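You operate a simulated robot arm through the tools that you are given. There is no shell and no other tool. Be economical: measure what you need, move in short steps, check, and stop when the job is done.

You are at the controls of a simulated robot arm. One attempt, no reset.

JOB
Unwind the slack roll, then wind it again at the drag on the white card.
Fine: display down to 0 first; full length, TIGHT; draw the panel slide back after.

Only the result counts: the job must be done as asked and must still hold three seconds after the hand-in. Knocking over, shifting, dropping, spilling or breaking anything else fails it.

ROBOT AND FRAMES
A 7-joint arm with a vacuum gripper on a trunk, on a base that drives. Base frame: it is fixed to the floor where the robot stands at the start and does not move with it; the origin is under the middle of the robot, x ahead of it, y to its left, z up; the surface under the hand at the start is at about z = 800. Readings come in mm, rad, newtons and seconds.
Its first joint turns from -2.601 to 2.601 rad. Places, roughly: cradle drag dial [500, 100, 800]; panel slide [900, 200, 900]; purple plastic core [-3000, -2750, 500]; white card [1300, 400, 1100]. Payload 1.06 kg.
Tool frame: the origin (TCP) lies in the middle of the cups' lips, and z points out of the cups. The gripper has 1 cup of 24 mm across, covering 24 by 24 mm (tool x, y); the bellows give 8 mm. With the vacuum on, a cup seals on a smooth face that it is pressed against (1 to 4 N); it does not hold porous or soft things. The pull reaches 23 N.
Orientation is that of the tool frame in the base frame, as [roll, pitch, yaw] about the fixed x, y, z axes, in that order (R = Rz(yaw) Ry(pitch) Rx(roll)). With the cups facing straight down, the tool's x points along the base's -x, its y along +y and its z along -z.

CONTROLS
- The arm moves only by the tool apply_moves. Its argument "deltas" is a list of rows, each a list of 7 numbers: the turn, a rotation vector about the tool's x, y, z in rad, then the shift along the tool's x, y, z in cm, then the vacuum: 1 switches it on, 0 off. In form: [[rx, ry, rz, tx, ty, tz, vacuum], ...]. A call has 1 to 12 rows; each row shifts and turns the commanded pose from where the row before left it, along the tool's axes as they then stand. Each row takes 0.2 s and may step no farther than 50 mm and 0.15 rad from the row before; otherwise, or with a gripper value out of range, the whole call is refused. A pose out of reach is approached as far as the arm can. The call stops where the force on the tool passes 90 N (or 10 N more than at its start, if that is more) or the arm is blocked; 0.2 s more then pass. The pull builds up within a second once a cup has sealed. Time passes only in rows, and 0.2 s behind the last, so rows that do not move give it time. The reply holds the time, the measured pose of the TCP, the force on the tool along the base axes and the pull of the vacuum, in the units named above and with some noise, with the torque about the TCP (base axes, N m) and any sound that the robot's microphone picked up.
- Cameras (640 x 400 px; columns grow to the right, rows downward): "scene" is now at [46.6, 185.6, 1561.1]; the picture's right is [0.07, -1.00, 0.00], its down [-0.65, -0.05, -0.76] and it looks along [0.75, 0.05, -0.65] (base axes); focal length 296 px, centre (320, 200). "wrist" rides on the gripper at [78, 19, -96] in the tool frame; the picture's right is [-0.24, 0.97, 0.00], its down [-0.71, -0.17, -0.69] and it looks along [-0.67, -0.16, 0.73] (tool axes); focal length 243 px, centre (320, 200). There is no depth. A picture from a camera that has moved, and an enlarged one, comes with that camera's place and axes in the base frame and with its lens. The place of the scene camera against the robot may be out by one fixed shift of up to 18 mm in any direction.
- get_image(camera): a new picture of that camera. It takes no simulated time.
- move_column(by): slides the trunk up (or, below 0, down) by that many mm; the arm and the scene camera ride with it, the base frame stays. It gives what a move gives, with no picture.
- roll_base(legs): drives the robot by 1 to 6 legs, each [ahead, turn to the left] in mm and rad, along the robot's own axes; the way and the turn of a leg run together, so that a leg with both is an arc; at most 1500 mm and 3.142 rad a leg. The arm and the cameras ride along, it lands a little off, and it stops where it bumps. It gives what a move gives.
- pan_tilt(pan, tilt): turns the head with the scene camera to pan (to the left, within 2.705 rad either way) and tilt (down, from -0.506 to 1.204), counted from straight ahead of the robot. It gives what a move gives.
- inspect(camera, box): a new picture of the part [left, top, right, bottom] of that camera's present view, enlarged. It takes no simulated time.
- finish_job(): hands the job in; it is judged then, once.

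Work in short steps. Places have to be worked out from the pictures, the camera data and where the tool is seen: move nearer, look again, correct. Check each grasp and each placing, and mend what went wrong. You have 120 turns and 90 pictures in all, those below and enlarged ones among them. Switch the vacuum off and draw the arm clear of the work before you hand the job in, unless the task says otherwise; then end with one line.

The tools are called after "Call:" by a JSON object that holds its "op" and its "data". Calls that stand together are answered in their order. apply_moves: Moves the arm, as the interface text tells. Its arguments: {"type":"object","properties":{"deltas":{"type":"array","items":{"type":"array","items":{"type":"number"}}}},"required":["deltas"]} The other tools are called the same way: move_column (by) slides the trunk up or down; roll_base (legs) drives the base; pan_tilt (pan, tilt) turns the head that bears the scene camera; get_image (camera) takes a picture; inspect (camera, box) takes an enlarged picture of a part of a camera's view; finish_job () hands the job in.

At the start:

```text
time: 0.0
tcp_pos: [700.6, -17.6, 1178.7]
tcp_rot: [3.141, 0.0, 3.141]
contact_force: [-0.7, 1.0, 0.1]
moment: [0.02, 0.04, 0.0]
pull: 0.0
trunk travel left (down, up): [-625.0, 85.0]
robot x, y, heading: [-0.4, -0.4, -0.002]
head pan, tilt: [0.07, 0.712]
```

scene: 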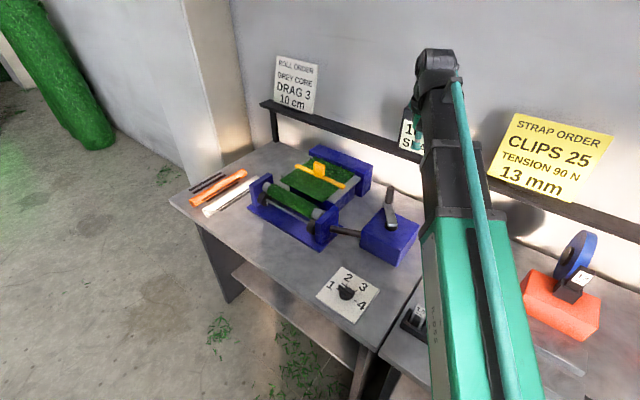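
wrist: 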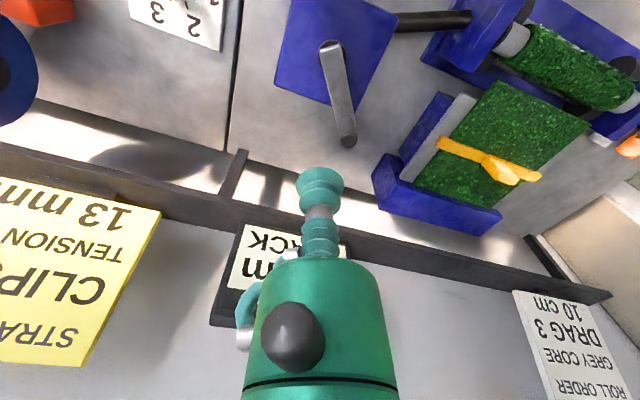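

I start by looking closely at the white card, the winder, the dial and the display.

Call:
{"op": "inspect", "data": {"camera": "scene", "box": [160, 40, 480, 240]}}

Call:
{"op": "inspect", "data": {"camera": "scene", "box": [300, 220, 460, 320]}}

Call:
{"op": "inspect", "data": {"camera": "wrist", "box": [270, 0, 640, 240]}}

```text
2.00 times, centred on (320, 140) of scene
camera zoom: at [46.6, 185.6, 1561.1], right [0.07, -1.0, 0.0], down [-0.65, -0.05, -0.76], along [0.75, 0.05, -0.65], focal length 593 px, centre (320, 320)
```

zoom: 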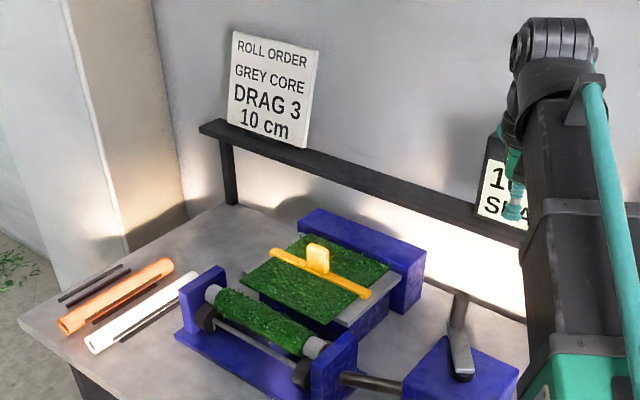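

```text
4.00 times, centred on (380, 270) of scene
camera zoom: at [46.6, 185.6, 1561.1], right [0.07, -1.0, 0.0], down [-0.65, -0.05, -0.76], along [0.75, 0.05, -0.65], focal length 1185 px, centre (80, -80)
```

zoom: 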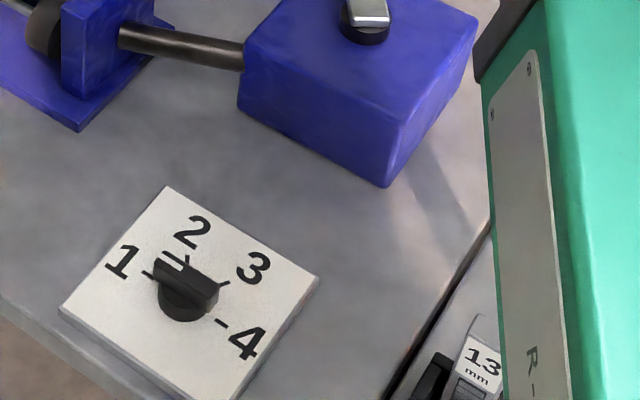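

```text
1.67 times, centred on (455, 120) of wrist
camera zoom: at [622.6, 0.4, 1275.5], right [0.24, 0.97, 0.0], down [0.71, -0.17, 0.69], along [0.67, -0.16, -0.73], focal length 404 px, centre (95, 333)
```

zoom: 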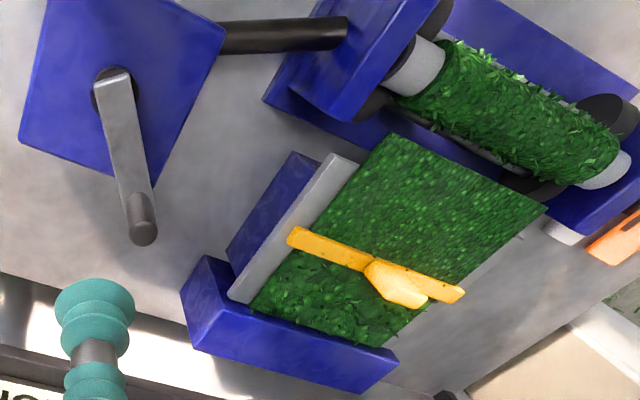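

The card reads GREY CORE, DRAG 3, 10 cm; the dial appears to sit near 1–2. I put the dial at about (517,138,815) and the crank pivot at about (703,0,900). I move the hand above the dial to see it closer and to uncover the display.

Call:
{"op": "apply_moves", "data": {"deltas": [[0, 0, 0, 2.4, 2.6, 1.7, 0], [0, 0, 0, 2.4, 2.6, 1.7, 0], [0, 0, 0, 2.4, 2.6, 1.7, 0], [0, 0, 0, 2.4, 2.6, 1.7, 0], [0, 0, 0, 2.4, 2.6, 1.7, 0], [0, 0, 0, 2.4, 2.6, 1.7, 0], [0, 0, 0, 0, 0, 0, 0]]}}

Call:
{"op": "get_image", "data": {"camera": "scene"}}

Call:
{"op": "get_image", "data": {"camera": "wrist"}}

```text
time: 1.6
tcp_pos: [553.5, 136.1, 1076.1]
tcp_rot: [-3.141, 0.001, 3.141]
contact_force: [0.0, 0.6, -0.3]
moment: [0.0, 0.01, 0.0]
pull: 0.1
trunk travel left (down, up): [-625.0, 85.0]
robot x, y, heading: [1.1, 2.1, 0.001]
head pan, tilt: [0.07, 0.712]
```

```text
84 pictures are left
camera scene: at [46.6, 185.7, 1561.1], right [0.07, -1.0, 0.0], down [-0.65, -0.05, -0.76], along [0.75, 0.05, -0.65], focal length 296 px, centre (320, 200)
```

scene: 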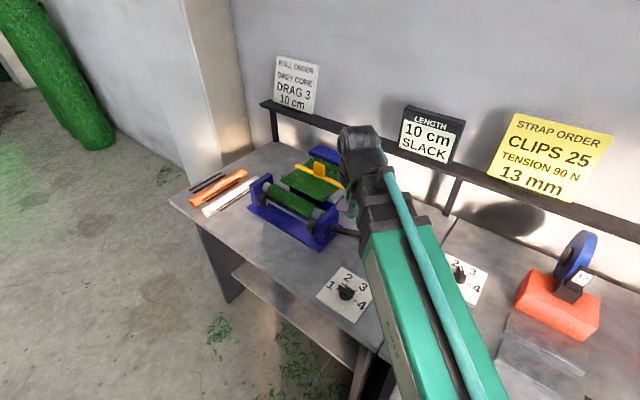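

```text
83 pictures are left
camera wrist: at [476.0, 155.7, 1173.3], right [0.24, 0.97, 0.0], down [0.71, -0.17, 0.69], along [0.67, -0.16, -0.73], focal length 243 px, centre (320, 200)
```

wrist: 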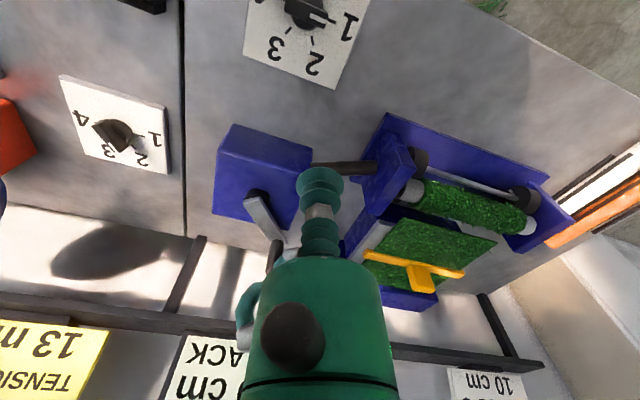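

The display reads LENGTH 10 cm SLACK. There are two dials; the cradle's is the left one. Zooming in on it and on the cradle.

Call:
{"op": "inspect", "data": {"camera": "wrist", "box": [230, 0, 390, 100]}}

Call:
{"op": "inspect", "data": {"camera": "scene", "box": [300, 240, 400, 330]}}

Call:
{"op": "inspect", "data": {"camera": "wrist", "box": [340, 100, 600, 330]}}

```text
4.00 times, centred on (310, 50) of wrist
camera zoom: at [476.0, 155.7, 1173.3], right [0.24, 0.97, 0.0], down [0.71, -0.17, 0.69], along [0.67, -0.16, -0.73], focal length 970 px, centre (360, 800)
```

zoom: 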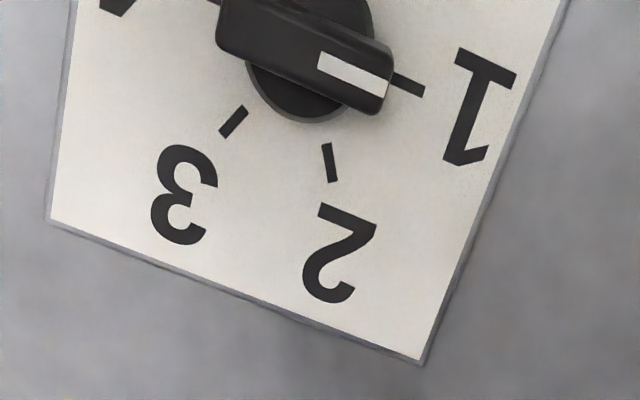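

```text
4.44 times, centred on (350, 285) of scene
camera zoom: at [46.6, 185.7, 1561.1], right [0.07, -1.0, 0.0], down [-0.65, -0.05, -0.76], along [0.75, 0.05, -0.65], focal length 1317 px, centre (187, -178)
```

zoom: 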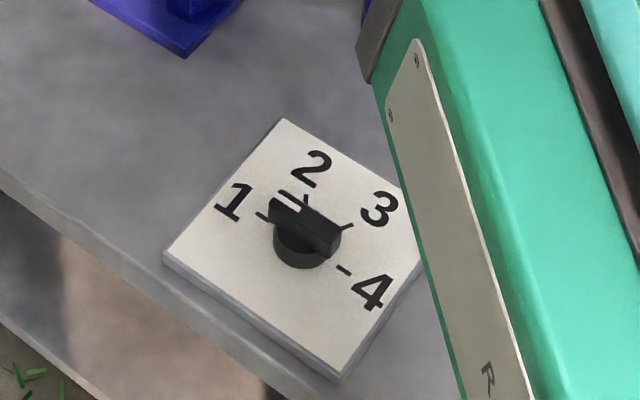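

```text
1.74 times, centred on (470, 215) of wrist
camera zoom: at [476.0, 155.7, 1173.3], right [0.24, 0.97, 0.0], down [0.71, -0.17, 0.69], along [0.67, -0.16, -0.73], focal length 422 px, centre (59, 174)
```

zoom: 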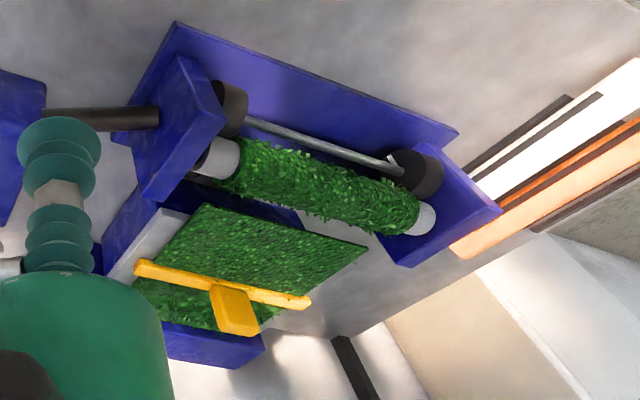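

The dial's pointer is at 1, with its axis near (506,132) and 60° between steps, clockwise from above to reach 3. That is too close to the robot's axis, so I back the base up a little.

Call:
{"op": "roll_base", "data": {"legs": [[-90, 0]]}}

Call:
{"op": "get_image", "data": {"camera": "wrist"}}

```text
time: 2.7
tcp_pos: [462.7, 137.8, 1078.9]
tcp_rot: [3.141, 0.002, -3.141]
contact_force: [-0.2, -0.1, -1.4]
moment: [-0.01, 0.02, -0.01]
pull: 0.0
trunk travel left (down, up): [-625.0, 85.0]
robot x, y, heading: [-92.3, -2.6, 0.001]
head pan, tilt: [0.07, 0.712]
```

```text
79 pictures are left
camera wrist: at [384.5, 155.5, 1173.9], right [0.23, 0.97, 0.0], down [0.71, -0.17, 0.69], along [0.67, -0.16, -0.73], focal length 243 px, centre (320, 200)
```

wrist: 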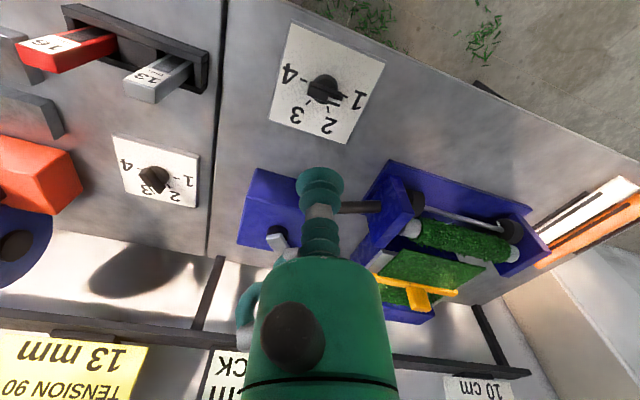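

The whole dial is now in view; zooming on the knob to size it.

Call:
{"op": "inspect", "data": {"camera": "wrist", "box": [260, 20, 400, 150]}}

```text
3.08 times, centred on (330, 85) of wrist
camera zoom: at [384.5, 155.5, 1173.9], right [0.23, 0.97, 0.0], down [0.71, -0.17, 0.69], along [0.67, -0.16, -0.73], focal length 746 px, centre (289, 554)
```

zoom: 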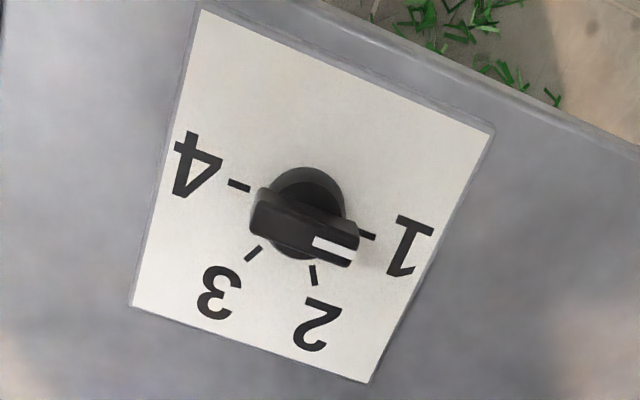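

The four marks give the dial axis as (507,133), the bar's top near z 835, and step angles of about 55°, −4°, −63°, −124°. I lower to just above the knob first.

Call:
{"op": "apply_moves", "data": {"deltas": [[0, 0, 0, -2.2, -0.24, 4, 0], [0, 0, 0, -2.2, -0.24, 4, 0], [0, 0, 0, 0, 0, 4, 0], [0, 0, 0, 0, 0, 4, 0], [0, 0, 0, 0, 0, 4, 0], [0, 0, 0, 0, 0, 1.5, 0], [0, 0, 0, 0, 0, 0, 0]]}}

Call:
{"op": "get_image", "data": {"camera": "wrist"}}

```text
time: 4.3
tcp_pos: [507.7, 133.8, 861.1]
tcp_rot: [-3.141, -0.001, 3.141]
contact_force: [-0.2, 0.0, 0.4]
moment: [0.02, 0.03, -0.01]
pull: 0.1
trunk travel left (down, up): [-625.0, 85.0]
robot x, y, heading: [-87.1, -2.8, 0.003]
head pan, tilt: [0.07, 0.712]
```

```text
77 pictures are left
camera wrist: at [429.5, 151.5, 957.4], right [0.23, 0.97, 0.0], down [0.71, -0.17, 0.69], along [0.67, -0.16, -0.73], focal length 243 px, centre (320, 200)
```

wrist: 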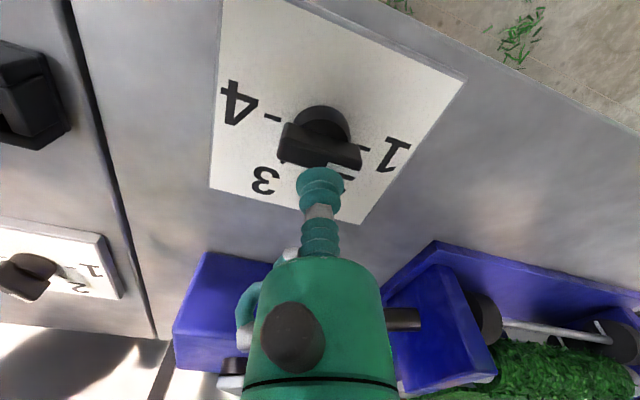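

The cup hangs over the bar. I lower in small steps with vacuum on, to find the top and test for a seal.

Call:
{"op": "apply_moves", "data": {"deltas": [[0, 0, 0, 0, 0, 0.8, 1], [0, 0, 0, 0, 0, 0.8, 1], [0, 0, 0, 0, 0, 0.3, 1], [0, 0, 0, 0, 0, 0, 1], [0, 0, 0, 0, 0, 0, 1]]}}

```text
time: 5.5
tcp_pos: [507.1, 132.9, 842.8]
tcp_rot: [3.14, -0.001, 3.141]
contact_force: [0.7, 0.0, 2.1]
moment: [0.01, 0.03, 0.01]
pull: 0.0
trunk travel left (down, up): [-625.0, 85.0]
robot x, y, heading: [-89.0, -0.2, -0.003]
head pan, tilt: [0.07, 0.712]
```

A light 2 N contact near z 843, no pull yet; pressing 2–3 mm more to see whether it seals.

Call:
{"op": "apply_moves", "data": {"deltas": [[0, 0, 0, 0, 0, 0.15, 1], [0, 0, 0, 0, 0, 0.1, 1], [0, 0, 0, 0, 0, 0, 1], [0, 0, 0, 0, 0, 0, 1]]}}

```text
time: 6.5
tcp_pos: [507.7, 131.8, 840.9]
tcp_rot: [3.141, 0.002, -3.141]
contact_force: [1.1, -0.2, 3.8]
moment: [0.0, 0.04, 0.0]
pull: 0.1
trunk travel left (down, up): [-625.0, 85.0]
robot x, y, heading: [-91.0, 2.4, -0.001]
head pan, tilt: [0.07, 0.712]
```

No seal, since the bar is narrower than the cup. I'll push the pointer's flank sideways instead: lift, go beside it, and lower to z≈833.

Call:
{"op": "apply_moves", "data": {"deltas": [[0, 0, 0, 0, 0, -2.4, 0], [0, 0, 0, 1.37, 3.18, 0, 0], [0, 0, 0, 0, 0, 1.6, 0], [0, 0, 0, 0, 0, 1.6, 0], [0, 0, 0, 0, 0, 0, 0]]}}

Call:
{"op": "inspect", "data": {"camera": "wrist", "box": [220, 60, 420, 260]}}

```text
time: 7.7
tcp_pos: [493.7, 164.5, 834.2]
tcp_rot: [-3.141, 0.0, -3.141]
contact_force: [-0.8, 0.2, 0.6]
moment: [-0.02, 0.02, 0.0]
pull: 0.0
trunk travel left (down, up): [-625.0, 85.0]
robot x, y, heading: [-89.5, 0.2, -0.004]
head pan, tilt: [0.07, 0.712]
```

```text
2.00 times, centred on (320, 160) of wrist
camera zoom: at [416.7, 182.9, 930.0], right [0.23, 0.97, 0.0], down [0.71, -0.17, 0.69], along [0.67, -0.16, -0.73], focal length 485 px, centre (320, 280)
```

zoom: 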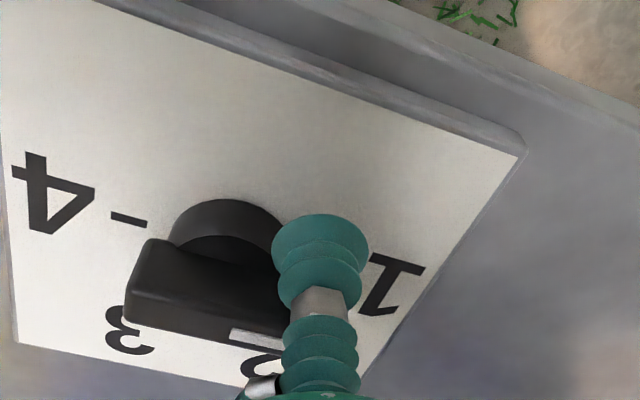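

The cup is beside the pointer on the correct side. I start the clockwise sweep, with the first part of the arc.

Call:
{"op": "apply_moves", "data": {"deltas": [[0, 0, 0, -0.67, -0.43, 0, 0], [0, 0, 0, -0.94, 0.05, 0, 0], [0, 0, 0, -0.89, -0.26, 0, 0], [0, 0, 0, -0.76, -0.56, 0, 0], [0, 0, 0, 0, 0, 0, 0]]}}

Call:
{"op": "inspect", "data": {"camera": "wrist", "box": [220, 60, 420, 260]}}

```text
time: 8.9
tcp_pos: [527.7, 151.5, 833.6]
tcp_rot: [3.141, 0.0, 3.141]
contact_force: [-0.3, 0.2, -0.3]
moment: [0.0, 0.0, 0.01]
pull: 0.1
trunk travel left (down, up): [-625.0, 85.0]
robot x, y, heading: [-90.5, 1.6, -0.002]
head pan, tilt: [0.07, 0.712]
```

```text
2.00 times, centred on (320, 160) of wrist
camera zoom: at [448.9, 170.5, 929.3], right [0.23, 0.97, 0.0], down [0.71, -0.17, 0.69], along [0.67, -0.16, -0.73], focal length 485 px, centre (320, 280)
```

zoom: 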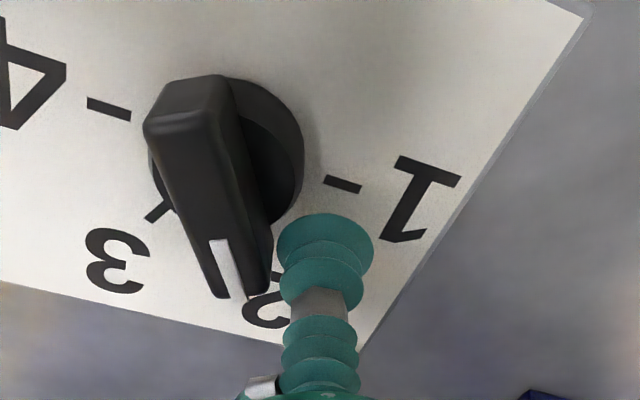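

The dial turns and is now about at 2. I continue the arc to 3.

Call:
{"op": "apply_moves", "data": {"deltas": [[0, 0, 0, -0.5, -0.74, 0, 0], [0, 0, 0, -0.23, -0.91, 0, 0], [0, 0, 0, 0.0, -0.6, 0, 0], [0, 0, 0, 0, 0, 0, 0]]}}

Call:
{"op": "inspect", "data": {"camera": "wrist", "box": [220, 60, 420, 260]}}

```text
time: 9.9
tcp_pos: [534.2, 129.0, 833.7]
tcp_rot: [3.141, -0.001, 3.141]
contact_force: [-0.1, 0.5, -0.4]
moment: [-0.01, 0.0, 0.01]
pull: 0.2
trunk travel left (down, up): [-625.0, 85.0]
robot x, y, heading: [-87.2, -0.1, 0.001]
head pan, tilt: [0.07, 0.712]
```

```text
2.00 times, centred on (320, 160) of wrist
camera zoom: at [456.2, 147.2, 928.7], right [0.23, 0.97, 0.0], down [0.71, -0.17, 0.69], along [0.67, -0.16, -0.73], focal length 485 px, centre (320, 280)
```

zoom: 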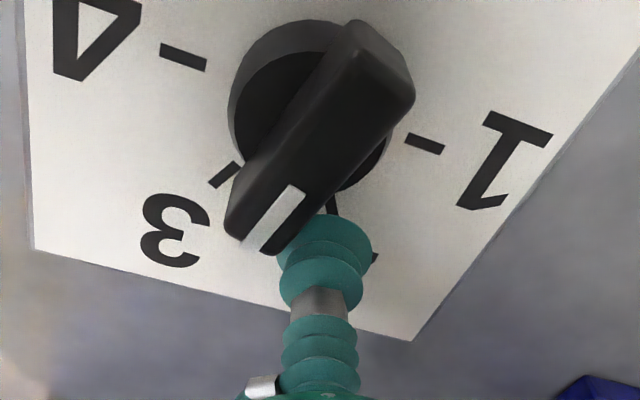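

The pointer is about 12–18° short of 3; nudging on.

Call:
{"op": "apply_moves", "data": {"deltas": [[0, 0, 0, 0.1, -0.3, 0, 0], [0, 0, 0, 0.1, -0.25, 0, 0], [0, 0, 0, 0, 0, 0, 0]]}}

Call:
{"op": "inspect", "data": {"camera": "wrist", "box": [220, 60, 420, 260]}}

```text
time: 10.7
tcp_pos: [529.8, 123.0, 834.1]
tcp_rot: [-3.141, 0.0, 3.141]
contact_force: [-0.6, -0.5, -0.3]
moment: [-0.01, 0.04, -0.03]
pull: 0.0
trunk travel left (down, up): [-625.0, 85.0]
robot x, y, heading: [-90.3, -0.2, 0.001]
head pan, tilt: [0.07, 0.712]
```

```text
2.00 times, centred on (320, 160) of wrist
camera zoom: at [453.0, 142.0, 929.1], right [0.23, 0.97, 0.0], down [0.71, -0.17, 0.69], along [0.67, -0.16, -0.73], focal length 485 px, centre (320, 280)
```

zoom: 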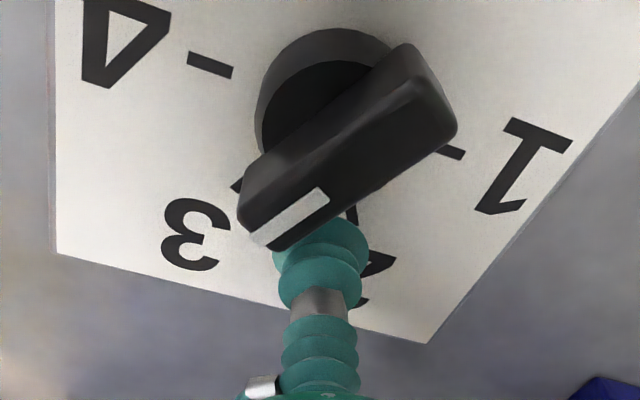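

The pointer now computes to about −60…−66°, matching 3. I lift clear and check from above.

Call:
{"op": "apply_moves", "data": {"deltas": [[0, 0, 0, -0.6, 0.2, 0, 0], [0, 0, 0, 0, 0, -4, 0], [0, 0, 0, 0, 0, -4.5, 0], [0, 0, 0, 2.5, 0, -4.5, 0], [0, 0, 0, 4, 0, -4.5, 0], [0, 0, 0, 0, 0, 0, 0]]}}

Call:
{"op": "inspect", "data": {"camera": "wrist", "box": [240, 0, 400, 100]}}

Call:
{"op": "inspect", "data": {"camera": "scene", "box": [300, 200, 480, 330]}}

```text
refused: row 4 steps farther than a row can; nothing moved
```

```text
4.00 times, centred on (320, 50) of wrist
camera zoom: at [453.0, 142.0, 929.1], right [0.23, 0.97, 0.0], down [0.71, -0.17, 0.69], along [0.67, -0.16, -0.73], focal length 970 px, centre (320, 800)
```

zoom: 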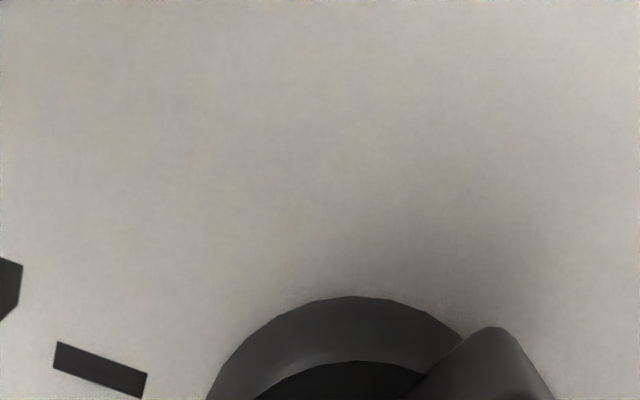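

```text
3.08 times, centred on (390, 265) of scene
camera zoom: at [-44.0, 185.7, 1561.1], right [0.07, -1.0, 0.0], down [-0.65, -0.05, -0.76], along [0.75, 0.05, -0.65], focal length 912 px, centre (105, 0)
```

zoom: 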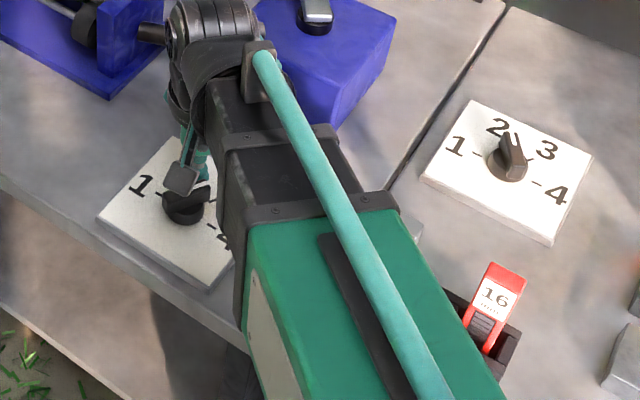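

The step was refused for size, so nothing moved. Retrying with smaller rows; I stay forward of the dial afterwards so the wrist camera sees it.

Call:
{"op": "apply_moves", "data": {"deltas": [[0, 0, 0, -0.6, 0.2, 0, 0], [0, 0, 0, 0, 0, -4, 0], [0, 0, 0, 0, 0, -4.5, 0], [0, 0, 0, 1, 0, -4.5, 0], [0, 0, 0, 1, 0, -4.5, 0], [0, 0, 0, 0, 0, 0, 0]]}}

Call:
{"op": "inspect", "data": {"camera": "wrist", "box": [240, 0, 400, 100]}}

```text
time: 12.1
tcp_pos: [515.7, 125.4, 1008.5]
tcp_rot: [3.14, 0.0, 3.14]
contact_force: [-0.6, 0.2, 0.1]
moment: [-0.02, -0.04, 0.0]
pull: 0.2
trunk travel left (down, up): [-625.0, 85.0]
robot x, y, heading: [-93.1, 0.6, 0.002]
head pan, tilt: [0.07, 0.712]
```

```text
4.00 times, centred on (320, 50) of wrist
camera zoom: at [438.3, 144.0, 1104.2], right [0.23, 0.97, 0.0], down [0.71, -0.17, 0.68], along [0.67, -0.16, -0.73], focal length 970 px, centre (320, 800)
```

zoom: 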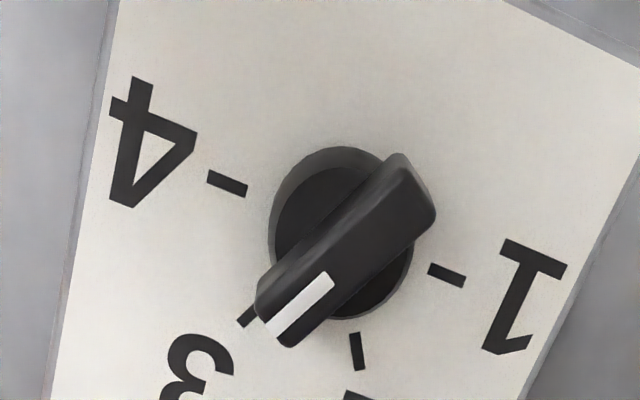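

The pointer is on 3 (within ~4° by my estimate). Now toward the crank: I hover beside it to measure pivot, arm and peg.

Call:
{"op": "apply_moves", "data": {"deltas": [[0, 0, 0, -2.92, -2.65, -1.32, 0], [0, 0, 0, -2.92, -2.65, -1.32, 0], [0, 0, 0, -2.92, -2.65, -1.32, 0], [0, 0, 0, -2.92, -2.65, -1.32, 0], [0, 0, 0, -2.92, -2.65, -1.32, 0], [0, 0, 0, -2.92, -2.65, -1.32, 0], [0, 0, 0, -2.92, -2.65, -1.32, 0], [0, 0, 0, 0, 0, 0, 0]]}}

Call:
{"op": "get_image", "data": {"camera": "wrist"}}

Call:
{"op": "get_image", "data": {"camera": "scene"}}

```text
time: 13.9
tcp_pos: [718.7, -59.1, 1099.3]
tcp_rot: [-3.142, 0.0, -3.14]
contact_force: [-0.3, 0.2, -0.4]
moment: [-0.02, 0.02, 0.02]
pull: 0.1
trunk travel left (down, up): [-625.0, 85.0]
robot x, y, heading: [-87.1, -0.2, -0.002]
head pan, tilt: [0.07, 0.712]
```

```text
69 pictures are left
camera wrist: at [640.5, -40.8, 1196.3], right [0.23, 0.97, 0.0], down [0.71, -0.17, 0.69], along [0.67, -0.16, -0.73], focal length 243 px, centre (320, 200)
```

wrist: 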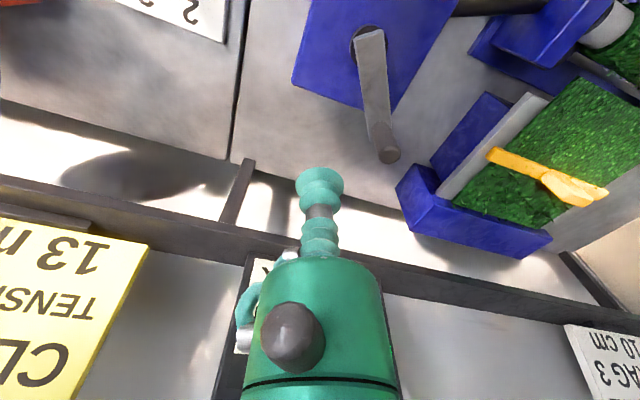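

```text
68 pictures are left
camera scene: at [-44.0, 185.6, 1561.1], right [0.07, -1.0, 0.0], down [-0.65, -0.05, -0.76], along [0.75, 0.05, -0.65], focal length 296 px, centre (320, 200)
```

scene: 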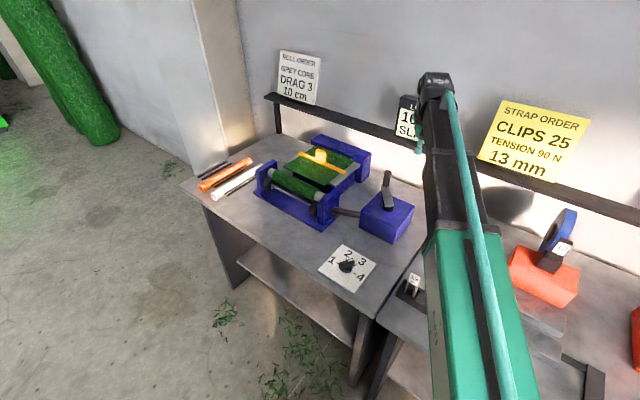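

Triangulating two wrist views: peg top ≈ (808,−1,958), pivot ≈ (702,−2,900), radius ≈106. Zooming to see peg size and top face.

Call:
{"op": "inspect", "data": {"camera": "wrist", "box": [330, 0, 430, 180]}}

Call:
{"op": "inspect", "data": {"camera": "wrist", "box": [390, 60, 640, 270]}}

```text
2.22 times, centred on (380, 90) of wrist
camera zoom: at [640.5, -40.8, 1196.3], right [0.23, 0.97, 0.0], down [0.71, -0.17, 0.69], along [0.67, -0.16, -0.73], focal length 539 px, centre (187, 444)
```

zoom: 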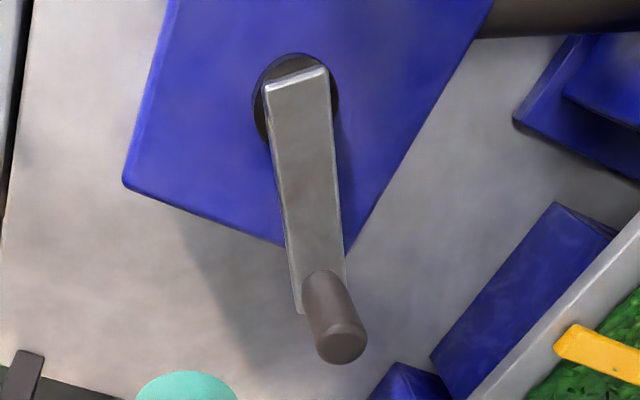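

```text
1.90 times, centred on (515, 165) of wrist
camera zoom: at [640.5, -40.8, 1196.3], right [0.23, 0.97, 0.0], down [0.71, -0.17, 0.69], along [0.67, -0.16, -0.73], focal length 462 px, centre (-51, 267)
```

zoom: 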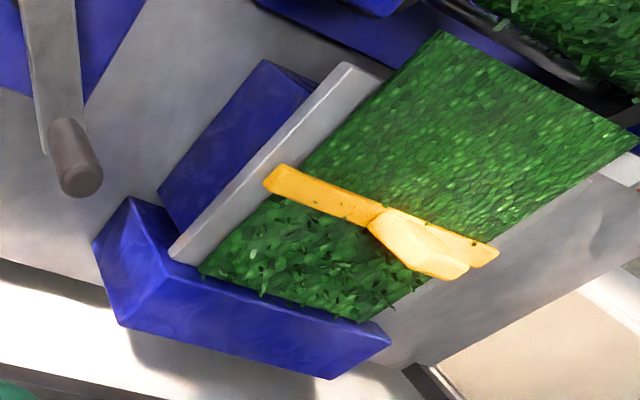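

The peg is about 25 mm across, so the cup may seal on its top. I move above it to z≈975.

Call:
{"op": "apply_moves", "data": {"deltas": [[0, 0, 0, -3, 1.93, 0, 0], [0, 0, 0, -3, 1.93, 0, 0], [0, 0, 0, -2.93, 1.93, 0, 0], [0, 0, 0, 0, 0, 4, 0], [0, 0, 0, 0, 0, 4, 0], [0, 0, 0, 0, 0, 4, 0], [0, 0, 0, 0, 0, 0, 0]]}}

Call:
{"op": "inspect", "data": {"camera": "wrist", "box": [240, 80, 400, 240]}}

```text
time: 15.5
tcp_pos: [809.3, -0.7, 977.8]
tcp_rot: [-3.141, 0.0, 3.142]
contact_force: [-0.2, 0.1, -0.1]
moment: [0.01, -0.02, -0.01]
pull: 0.1
trunk travel left (down, up): [-625.0, 85.0]
robot x, y, heading: [-93.0, 1.4, -0.0]
head pan, tilt: [0.07, 0.712]
```

```text
2.50 times, centred on (320, 160) of wrist
camera zoom: at [731.7, 18.2, 1074.6], right [0.23, 0.97, 0.0], down [0.71, -0.17, 0.69], along [0.67, -0.16, -0.73], focal length 606 px, centre (320, 300)
```

zoom: 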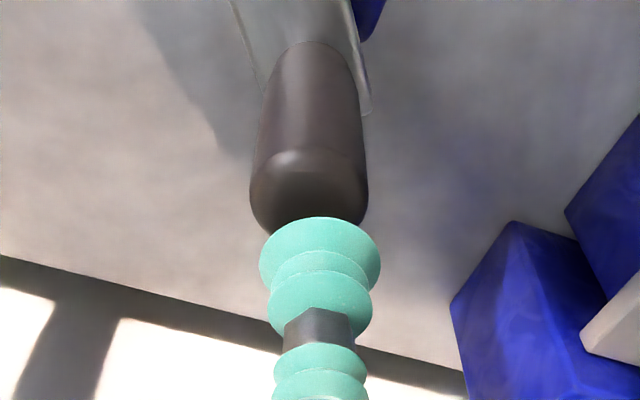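

The peg top computes to (806,−2). I lower onto it with the vacuum on.

Call:
{"op": "apply_moves", "data": {"deltas": [[0, 0, 0, 0.2, -0.1, 1, 1], [0, 0, 0, 0, 0, 0.6, 1], [0, 0, 0, 0, 0, 0.4, 1], [0, 0, 0, 0, 0, 0.3, 1], [0, 0, 0, 0, 0, 0, 1], [0, 0, 0, 0, 0, 0, 1]]}}

```text
time: 16.9
tcp_pos: [807.9, -1.6, 960.4]
tcp_rot: [-3.141, 0.005, 3.141]
contact_force: [19.5, -1.0, 43.0]
moment: [0.02, 0.52, 0.07]
pull: 0.0
trunk travel left (down, up): [-625.0, 85.0]
robot x, y, heading: [-90.6, 0.8, 0.0]
head pan, tilt: [0.07, 0.712]
```

43 N is too hard, so I ease up by about 6 mm and see whether a seal forms at light pressure.

Call:
{"op": "apply_moves", "data": {"deltas": [[0, 0, 0, 0, 0, -0.4, 1], [0, 0, 0, 0, 0, -0.2, 1], [0, 0, 0, 0, 0, 0, 1], [0, 0, 0, 0, 0, 0, 1], [0, 0, 0, 0, 0, 0, 1]]}}

Call:
{"op": "inspect", "data": {"camera": "wrist", "box": [240, 80, 400, 240]}}

```text
time: 18.1
tcp_pos: [806.2, -2.2, 962.7]
tcp_rot: [3.141, -0.004, -3.141]
contact_force: [-9.9, 1.4, -5.7]
moment: [-0.04, 0.09, -0.06]
pull: 22.5
trunk travel left (down, up): [-625.0, 85.0]
robot x, y, heading: [-91.2, 1.5, 0.003]
head pan, tilt: [0.07, 0.712]
```

```text
2.50 times, centred on (320, 160) of wrist
camera zoom: at [729.3, 16.4, 1059.2], right [0.23, 0.97, 0.0], down [0.71, -0.17, 0.68], along [0.66, -0.16, -0.73], focal length 606 px, centre (320, 300)
```

zoom: 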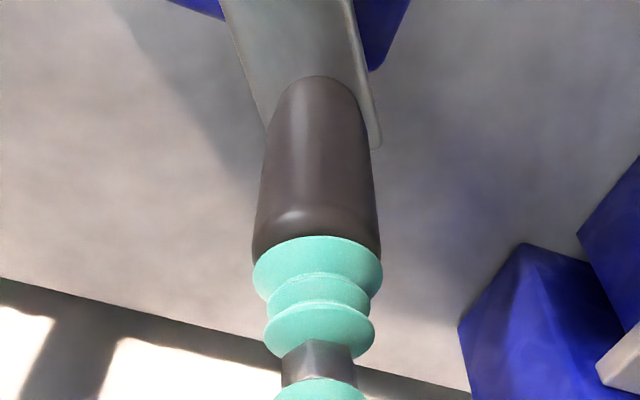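

Sealed with a 22.5 N pull. I try a short 20° arc counter-clockwise about (702,−2), r=105, and watch force, torque and the display.

Call:
{"op": "apply_moves", "data": {"deltas": [[0, 0, 0, 0.1, 0.91, 0.1, 1], [0, 0, 0, 0.1, 0.91, 0, 1], [0, 0, 0, 0.2, 0.9, 0, 1], [0, 0, 0, 0.27, 0.87, 0, 1], [0, 0, 0, 0, 0, 0, 1]]}}

Call:
{"op": "get_image", "data": {"camera": "wrist"}}

Call:
{"op": "inspect", "data": {"camera": "scene", "box": [260, 60, 480, 240]}}

```text
time: 19.3
tcp_pos: [803.3, 33.8, 962.9]
tcp_rot: [-3.141, -0.001, 3.141]
contact_force: [1.1, 0.1, 5.1]
moment: [-0.02, 0.05, 0.04]
pull: 0.1
trunk travel left (down, up): [-625.0, 85.0]
robot x, y, heading: [-93.0, -0.3, -0.001]
head pan, tilt: [0.07, 0.712]
```

```text
63 pictures are left
camera wrist: at [724.6, 52.2, 1058.8], right [0.23, 0.97, 0.0], down [0.71, -0.17, 0.69], along [0.67, -0.16, -0.73], focal length 243 px, centre (320, 200)
```

wrist: 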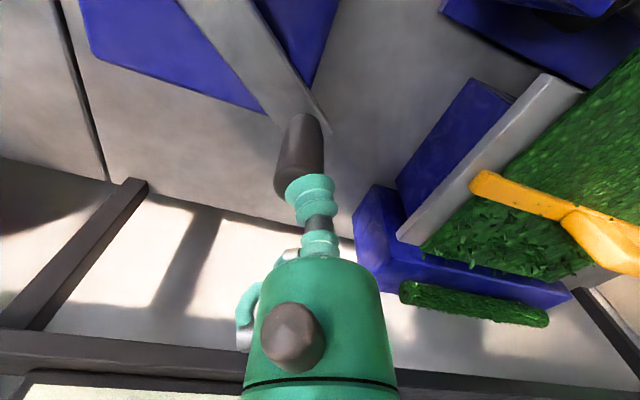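

```text
2.22 times, centred on (370, 150) of scene
camera zoom: at [-44.4, 185.7, 1561.2], right [0.07, -1.0, 0.0], down [-0.65, -0.05, -0.76], along [0.75, 0.05, -0.65], focal length 658 px, centre (209, 311)
```

zoom: 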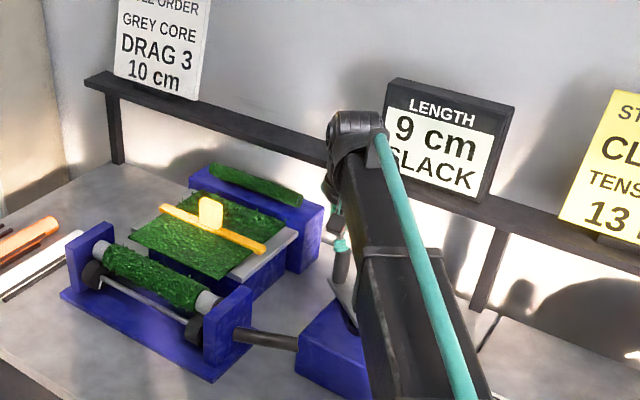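

The counter-clockwise turn unwinds: the display fell to 9 cm. The seal slipped off, so I'll push the peg from its side instead. I lift, go behind the peg (about (807,−8)), and lower to z≈930.

Call:
{"op": "apply_moves", "data": {"deltas": [[0, 0, 0, 0, 0, -2.5, 0], [0, 0, 0, -0.37, -4.13, 0, 0], [0, 0, 0, 0, 0, 2, 0], [0, 0, 0, 0, 0, 2, 0], [0, 0, 0, 0, 0, 1.8, 0], [0, 0, 0, 0, 0, 0, 0]]}}

Call:
{"op": "get_image", "data": {"camera": "wrist"}}

```text
time: 20.7
tcp_pos: [805.5, -7.9, 928.2]
tcp_rot: [3.141, 0.002, -3.14]
contact_force: [-1.2, -0.7, 0.3]
moment: [-0.01, -0.02, -0.01]
pull: 0.0
trunk travel left (down, up): [-625.0, 85.0]
robot x, y, heading: [-88.4, 1.8, 0.005]
head pan, tilt: [0.07, 0.712]
```

```text
61 pictures are left
camera wrist: at [727.3, 9.8, 1024.6], right [0.23, 0.97, 0.0], down [0.71, -0.17, 0.69], along [0.67, -0.16, -0.73], focal length 243 px, centre (320, 200)
```

wrist: 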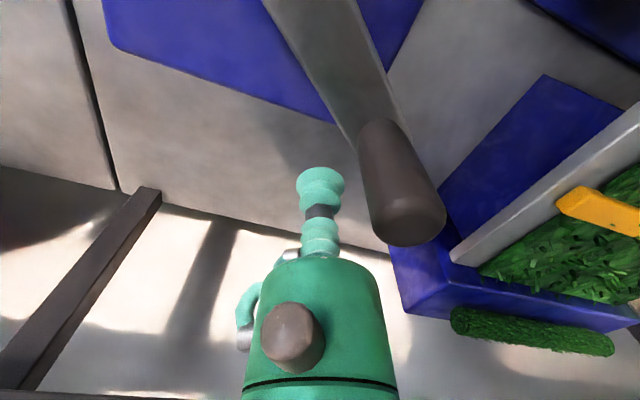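

The peg is at about 15°, just ahead of the cup. I push counter-clockwise in an arc of about 60°.

Call:
{"op": "apply_moves", "data": {"deltas": [[0, 0, 0, 0.13, 1.85, 0, 0], [0, 0, 0, 0.37, 1.75, 0, 0], [0, 0, 0, 0.67, 1.67, 0, 0], [0, 0, 0, 0.95, 1.52, 0, 0], [0, 0, 0, 1.21, 1.33, 0, 0], [0, 0, 0, 1.41, 1.11, 0, 0], [0, 0, 0, 0, 0, 0, 0]]}}

Call:
{"op": "get_image", "data": {"camera": "wrist"}}

Call:
{"op": "inspect", "data": {"camera": "scene", "box": [260, 60, 480, 240]}}

```text
time: 22.3
tcp_pos: [758.8, 84.5, 930.2]
tcp_rot: [-3.139, 0.0, -3.141]
contact_force: [-0.2, 0.1, 0.1]
moment: [-0.04, 0.0, 0.01]
pull: 0.1
trunk travel left (down, up): [-625.0, 85.0]
robot x, y, heading: [-91.5, 1.4, -0.003]
head pan, tilt: [0.07, 0.712]
```

```text
60 pictures are left
camera wrist: at [681.2, 102.8, 1025.6], right [0.23, 0.97, 0.0], down [0.71, -0.17, 0.69], along [0.67, -0.16, -0.73], focal length 243 px, centre (320, 200)
```

wrist: 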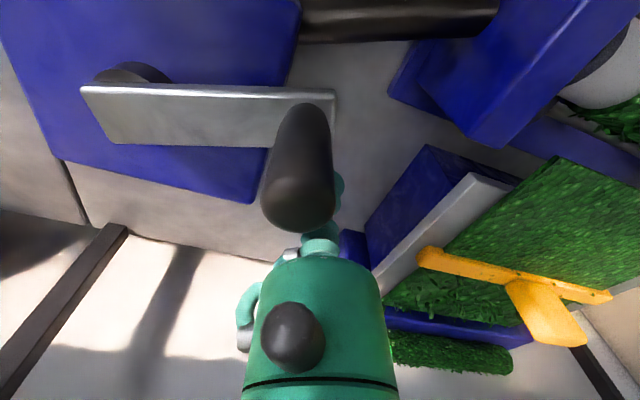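

```text
2.22 times, centred on (370, 150) of scene
camera zoom: at [-43.9, 185.7, 1561.1], right [0.07, -1.0, 0.0], down [-0.65, -0.05, -0.76], along [0.75, 0.05, -0.65], focal length 658 px, centre (209, 311)
```

zoom: 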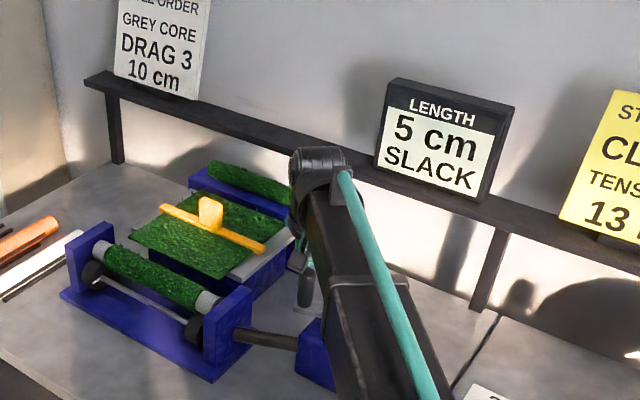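

The display reads 5 cm at a peg angle of about 72°, so roughly 15° per cm. I continue the arc to a peg angle of about 129°.

Call:
{"op": "apply_moves", "data": {"deltas": [[0, 0, 0, 1.85, 0.37, 0, 0], [0, 0, 0, 1.63, 0.53, 0, 0], [0, 0, 0, 1.69, 0.24, 0, 0], [0, 0, 0, 1.7, -0.06, 0, 0], [0, 0, 0, 1.68, -0.36, 0, 0], [0, 0, 0, 1.27, -0.49, 0, 0], [0, 0, 0, 0, 0, 0, 0]]}}

Call:
{"op": "get_image", "data": {"camera": "wrist"}}

Call:
{"op": "inspect", "data": {"camera": "scene", "box": [260, 60, 480, 240]}}

```text
time: 23.9
tcp_pos: [660.9, 87.5, 930.7]
tcp_rot: [-3.141, -0.001, 3.141]
contact_force: [-0.2, 0.5, 0.9]
moment: [-0.01, -0.01, -0.01]
pull: 0.1
trunk travel left (down, up): [-625.0, 85.0]
robot x, y, heading: [-91.5, 0.9, 0.003]
head pan, tilt: [0.07, 0.712]
```

```text
58 pictures are left
camera wrist: at [583.1, 105.4, 1025.3], right [0.23, 0.97, 0.0], down [0.71, -0.17, 0.68], along [0.67, -0.16, -0.73], focal length 243 px, centre (320, 200)
```

wrist: 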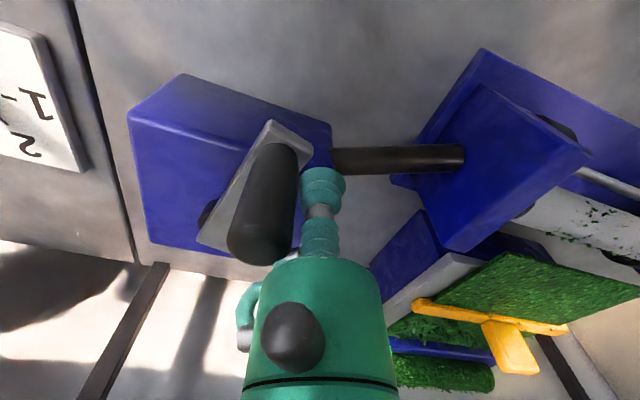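

```text
2.22 times, centred on (370, 150) of scene
camera zoom: at [-43.9, 185.7, 1561.1], right [0.07, -1.0, 0.0], down [-0.65, -0.05, -0.76], along [0.75, 0.05, -0.65], focal length 658 px, centre (209, 311)
```

zoom: 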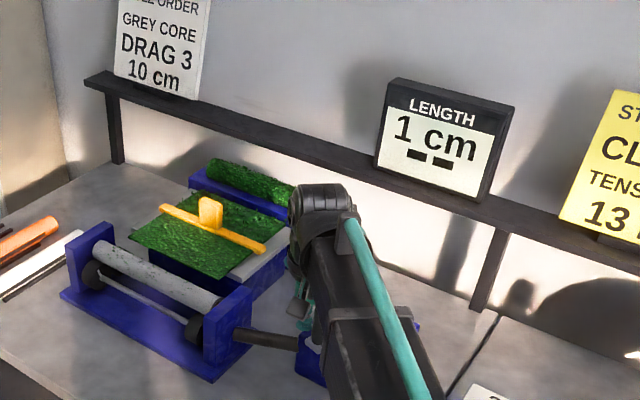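

1 cm left. Pushing about 18° more, in two small steps.

Call:
{"op": "apply_moves", "data": {"deltas": [[0, 0, 0, 1.37, -0.83, 0, 0], [0, 0, 0, 1.0, -0.75, 0, 0], [0, 0, 0, 0, 0, 0, 0]]}}

Call:
{"op": "inspect", "data": {"camera": "scene", "box": [260, 60, 480, 240]}}

```text
time: 24.7
tcp_pos: [636.7, 72.1, 930.2]
tcp_rot: [3.14, 0.001, 3.141]
contact_force: [-0.5, 0.5, -0.5]
moment: [0.01, -0.03, 0.0]
pull: 0.1
trunk travel left (down, up): [-625.0, 85.0]
robot x, y, heading: [-92.1, 1.7, 0.001]
head pan, tilt: [0.07, 0.712]
```

```text
2.22 times, centred on (370, 150) of scene
camera zoom: at [-43.9, 185.7, 1561.1], right [0.07, -1.0, 0.0], down [-0.65, -0.05, -0.76], along [0.75, 0.05, -0.65], focal length 658 px, centre (209, 311)
```

zoom: 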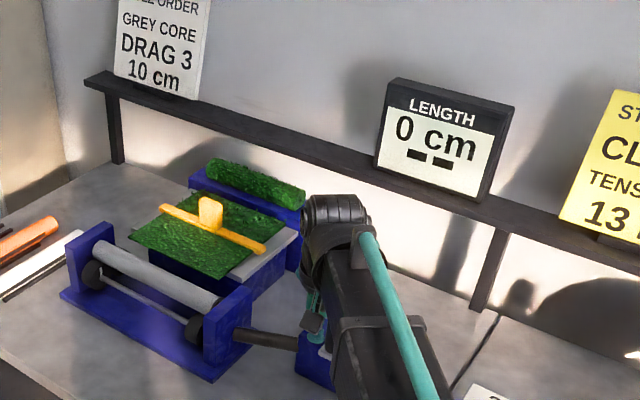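

It shows 0 cm with the core bare. A small extra 6° makes sure it is fully unwound, not just rounded.

Call:
{"op": "apply_moves", "data": {"deltas": [[0, 0, 0, 0.75, -0.7, 0, 0], [0, 0, 0, 0, 0, 0, 0]]}}

Call:
{"op": "get_image", "data": {"camera": "wrist"}}

Call:
{"op": "inspect", "data": {"camera": "scene", "box": [260, 60, 480, 240]}}

```text
time: 25.3
tcp_pos: [628.3, 64.7, 930.2]
tcp_rot: [3.141, 0.001, 3.142]
contact_force: [0.4, 1.0, -0.2]
moment: [0.01, 0.0, -0.03]
pull: 0.0
trunk travel left (down, up): [-625.0, 85.0]
robot x, y, heading: [-87.4, -3.2, -0.002]
head pan, tilt: [0.07, 0.712]
```

```text
55 pictures are left
camera wrist: at [551.2, 82.9, 1025.4], right [0.23, 0.97, 0.0], down [0.71, -0.17, 0.69], along [0.67, -0.16, -0.73], focal length 243 px, centre (320, 200)
```

wrist: 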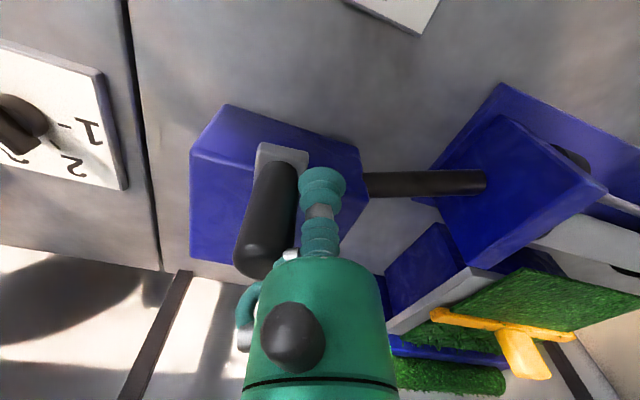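

```text
2.22 times, centred on (370, 150) of scene
camera zoom: at [-43.9, 185.7, 1561.1], right [0.07, -1.0, 0.0], down [-0.65, -0.05, -0.76], along [0.75, 0.05, -0.65], focal length 658 px, centre (209, 311)
```

zoom: 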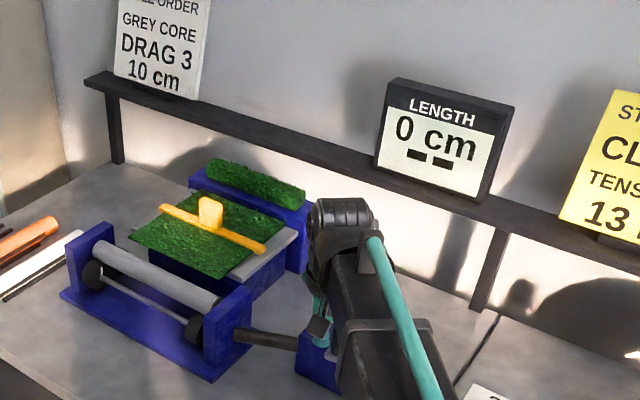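

Still 0 with the core bare. Now I move to the other side of the peg (about 152°) to push clockwise and wind.

Call:
{"op": "apply_moves", "data": {"deltas": [[0, 0, 0, -0.4, 0.4, 0, 0], [0, 0, 0, 0, 0, -3, 0], [0, 0, 0, 0, 0, -3, 0], [0, 0, 0, 1.37, -2.86, 0, 0], [0, 0, 0, 1.36, -2.85, 0, 0], [0, 0, 0, 0, 0, 2.4, 0], [0, 0, 0, 0, 0, 2.4, 0], [0, 0, 0, 0, 0, 2.2, 0], [0, 0, 0, 0, 0, 0, 0]]}}

Call:
{"op": "get_image", "data": {"camera": "wrist"}}

```text
time: 27.3
tcp_pos: [605.3, 11.0, 920.0]
tcp_rot: [3.141, 0.0, -3.142]
contact_force: [-0.4, 0.5, 0.5]
moment: [-0.01, 0.0, 0.01]
pull: 0.0
trunk travel left (down, up): [-625.0, 85.0]
robot x, y, heading: [-92.7, -4.5, -0.002]
head pan, tilt: [0.07, 0.712]
```

```text
53 pictures are left
camera wrist: at [527.2, 29.7, 1015.8], right [0.23, 0.97, 0.0], down [0.71, -0.17, 0.69], along [0.67, -0.16, -0.73], focal length 243 px, centre (320, 200)
```

wrist: 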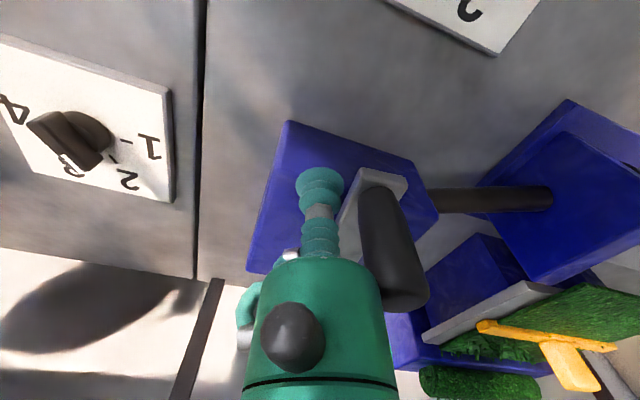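

The cup is behind the peg. Before winding I double-check that the cradle dial is still at 3.

Call:
{"op": "inspect", "data": {"camera": "scene", "box": [290, 220, 410, 310]}}

```text
4.44 times, centred on (350, 265) of scene
camera zoom: at [-43.9, 185.7, 1561.1], right [0.07, -1.0, 0.0], down [-0.65, -0.05, -0.76], along [0.75, 0.05, -0.65], focal length 1317 px, centre (187, -89)
```

zoom: 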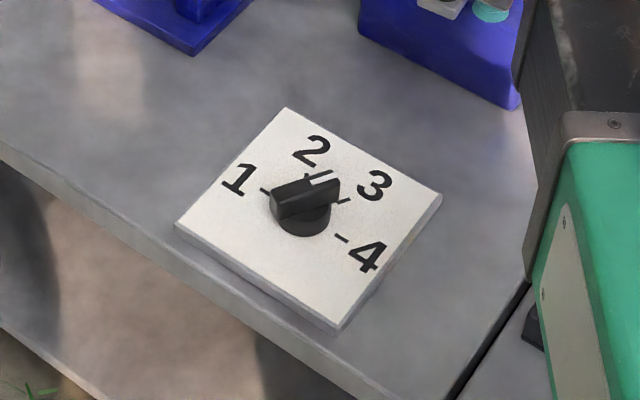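

The dial is on 3. I begin winding clockwise, pushing about 40° first.

Call:
{"op": "apply_moves", "data": {"deltas": [[0, 0, 0, -0.25, 1.4, 0, 0], [0, 0, 0, -0.47, 1.29, 0, 0], [0, 0, 0, -0.64, 1.2, 0, 0], [0, 0, 0, -0.8, 1.11, 0, 0], [0, 0, 0, -0.95, 0.98, 0, 0], [0, 0, 0, 0, 0, 0, 0]]}}

Call:
{"op": "get_image", "data": {"camera": "wrist"}}

Call:
{"op": "inspect", "data": {"camera": "scene", "box": [260, 60, 480, 240]}}

```text
time: 28.7
tcp_pos: [637.3, 70.9, 918.8]
tcp_rot: [-3.141, 0.0, -3.142]
contact_force: [-0.1, -0.4, -0.8]
moment: [-0.01, 0.03, -0.03]
pull: 0.2
trunk travel left (down, up): [-625.0, 85.0]
robot x, y, heading: [-91.7, -1.5, -0.004]
head pan, tilt: [0.07, 0.712]
```

```text
51 pictures are left
camera wrist: at [559.0, 89.8, 1015.2], right [0.23, 0.97, 0.0], down [0.71, -0.17, 0.69], along [0.67, -0.16, -0.73], focal length 243 px, centre (320, 200)
```

wrist: 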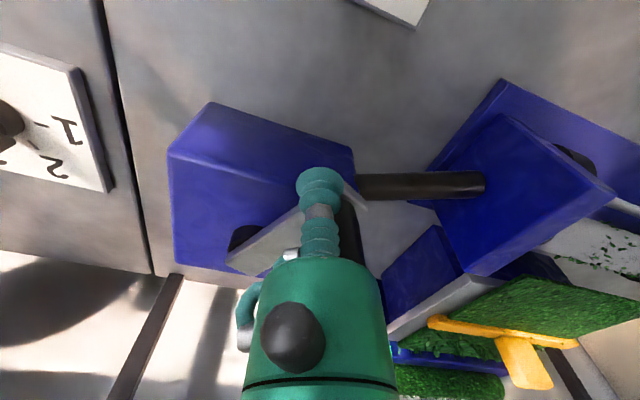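

```text
2.22 times, centred on (370, 150) of scene
camera zoom: at [-44.0, 185.7, 1561.1], right [0.07, -1.0, 0.0], down [-0.65, -0.05, -0.76], along [0.75, 0.05, -0.65], focal length 658 px, centre (209, 311)
```

zoom: 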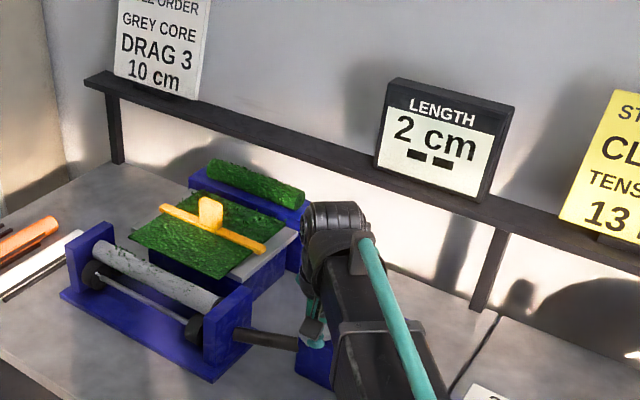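

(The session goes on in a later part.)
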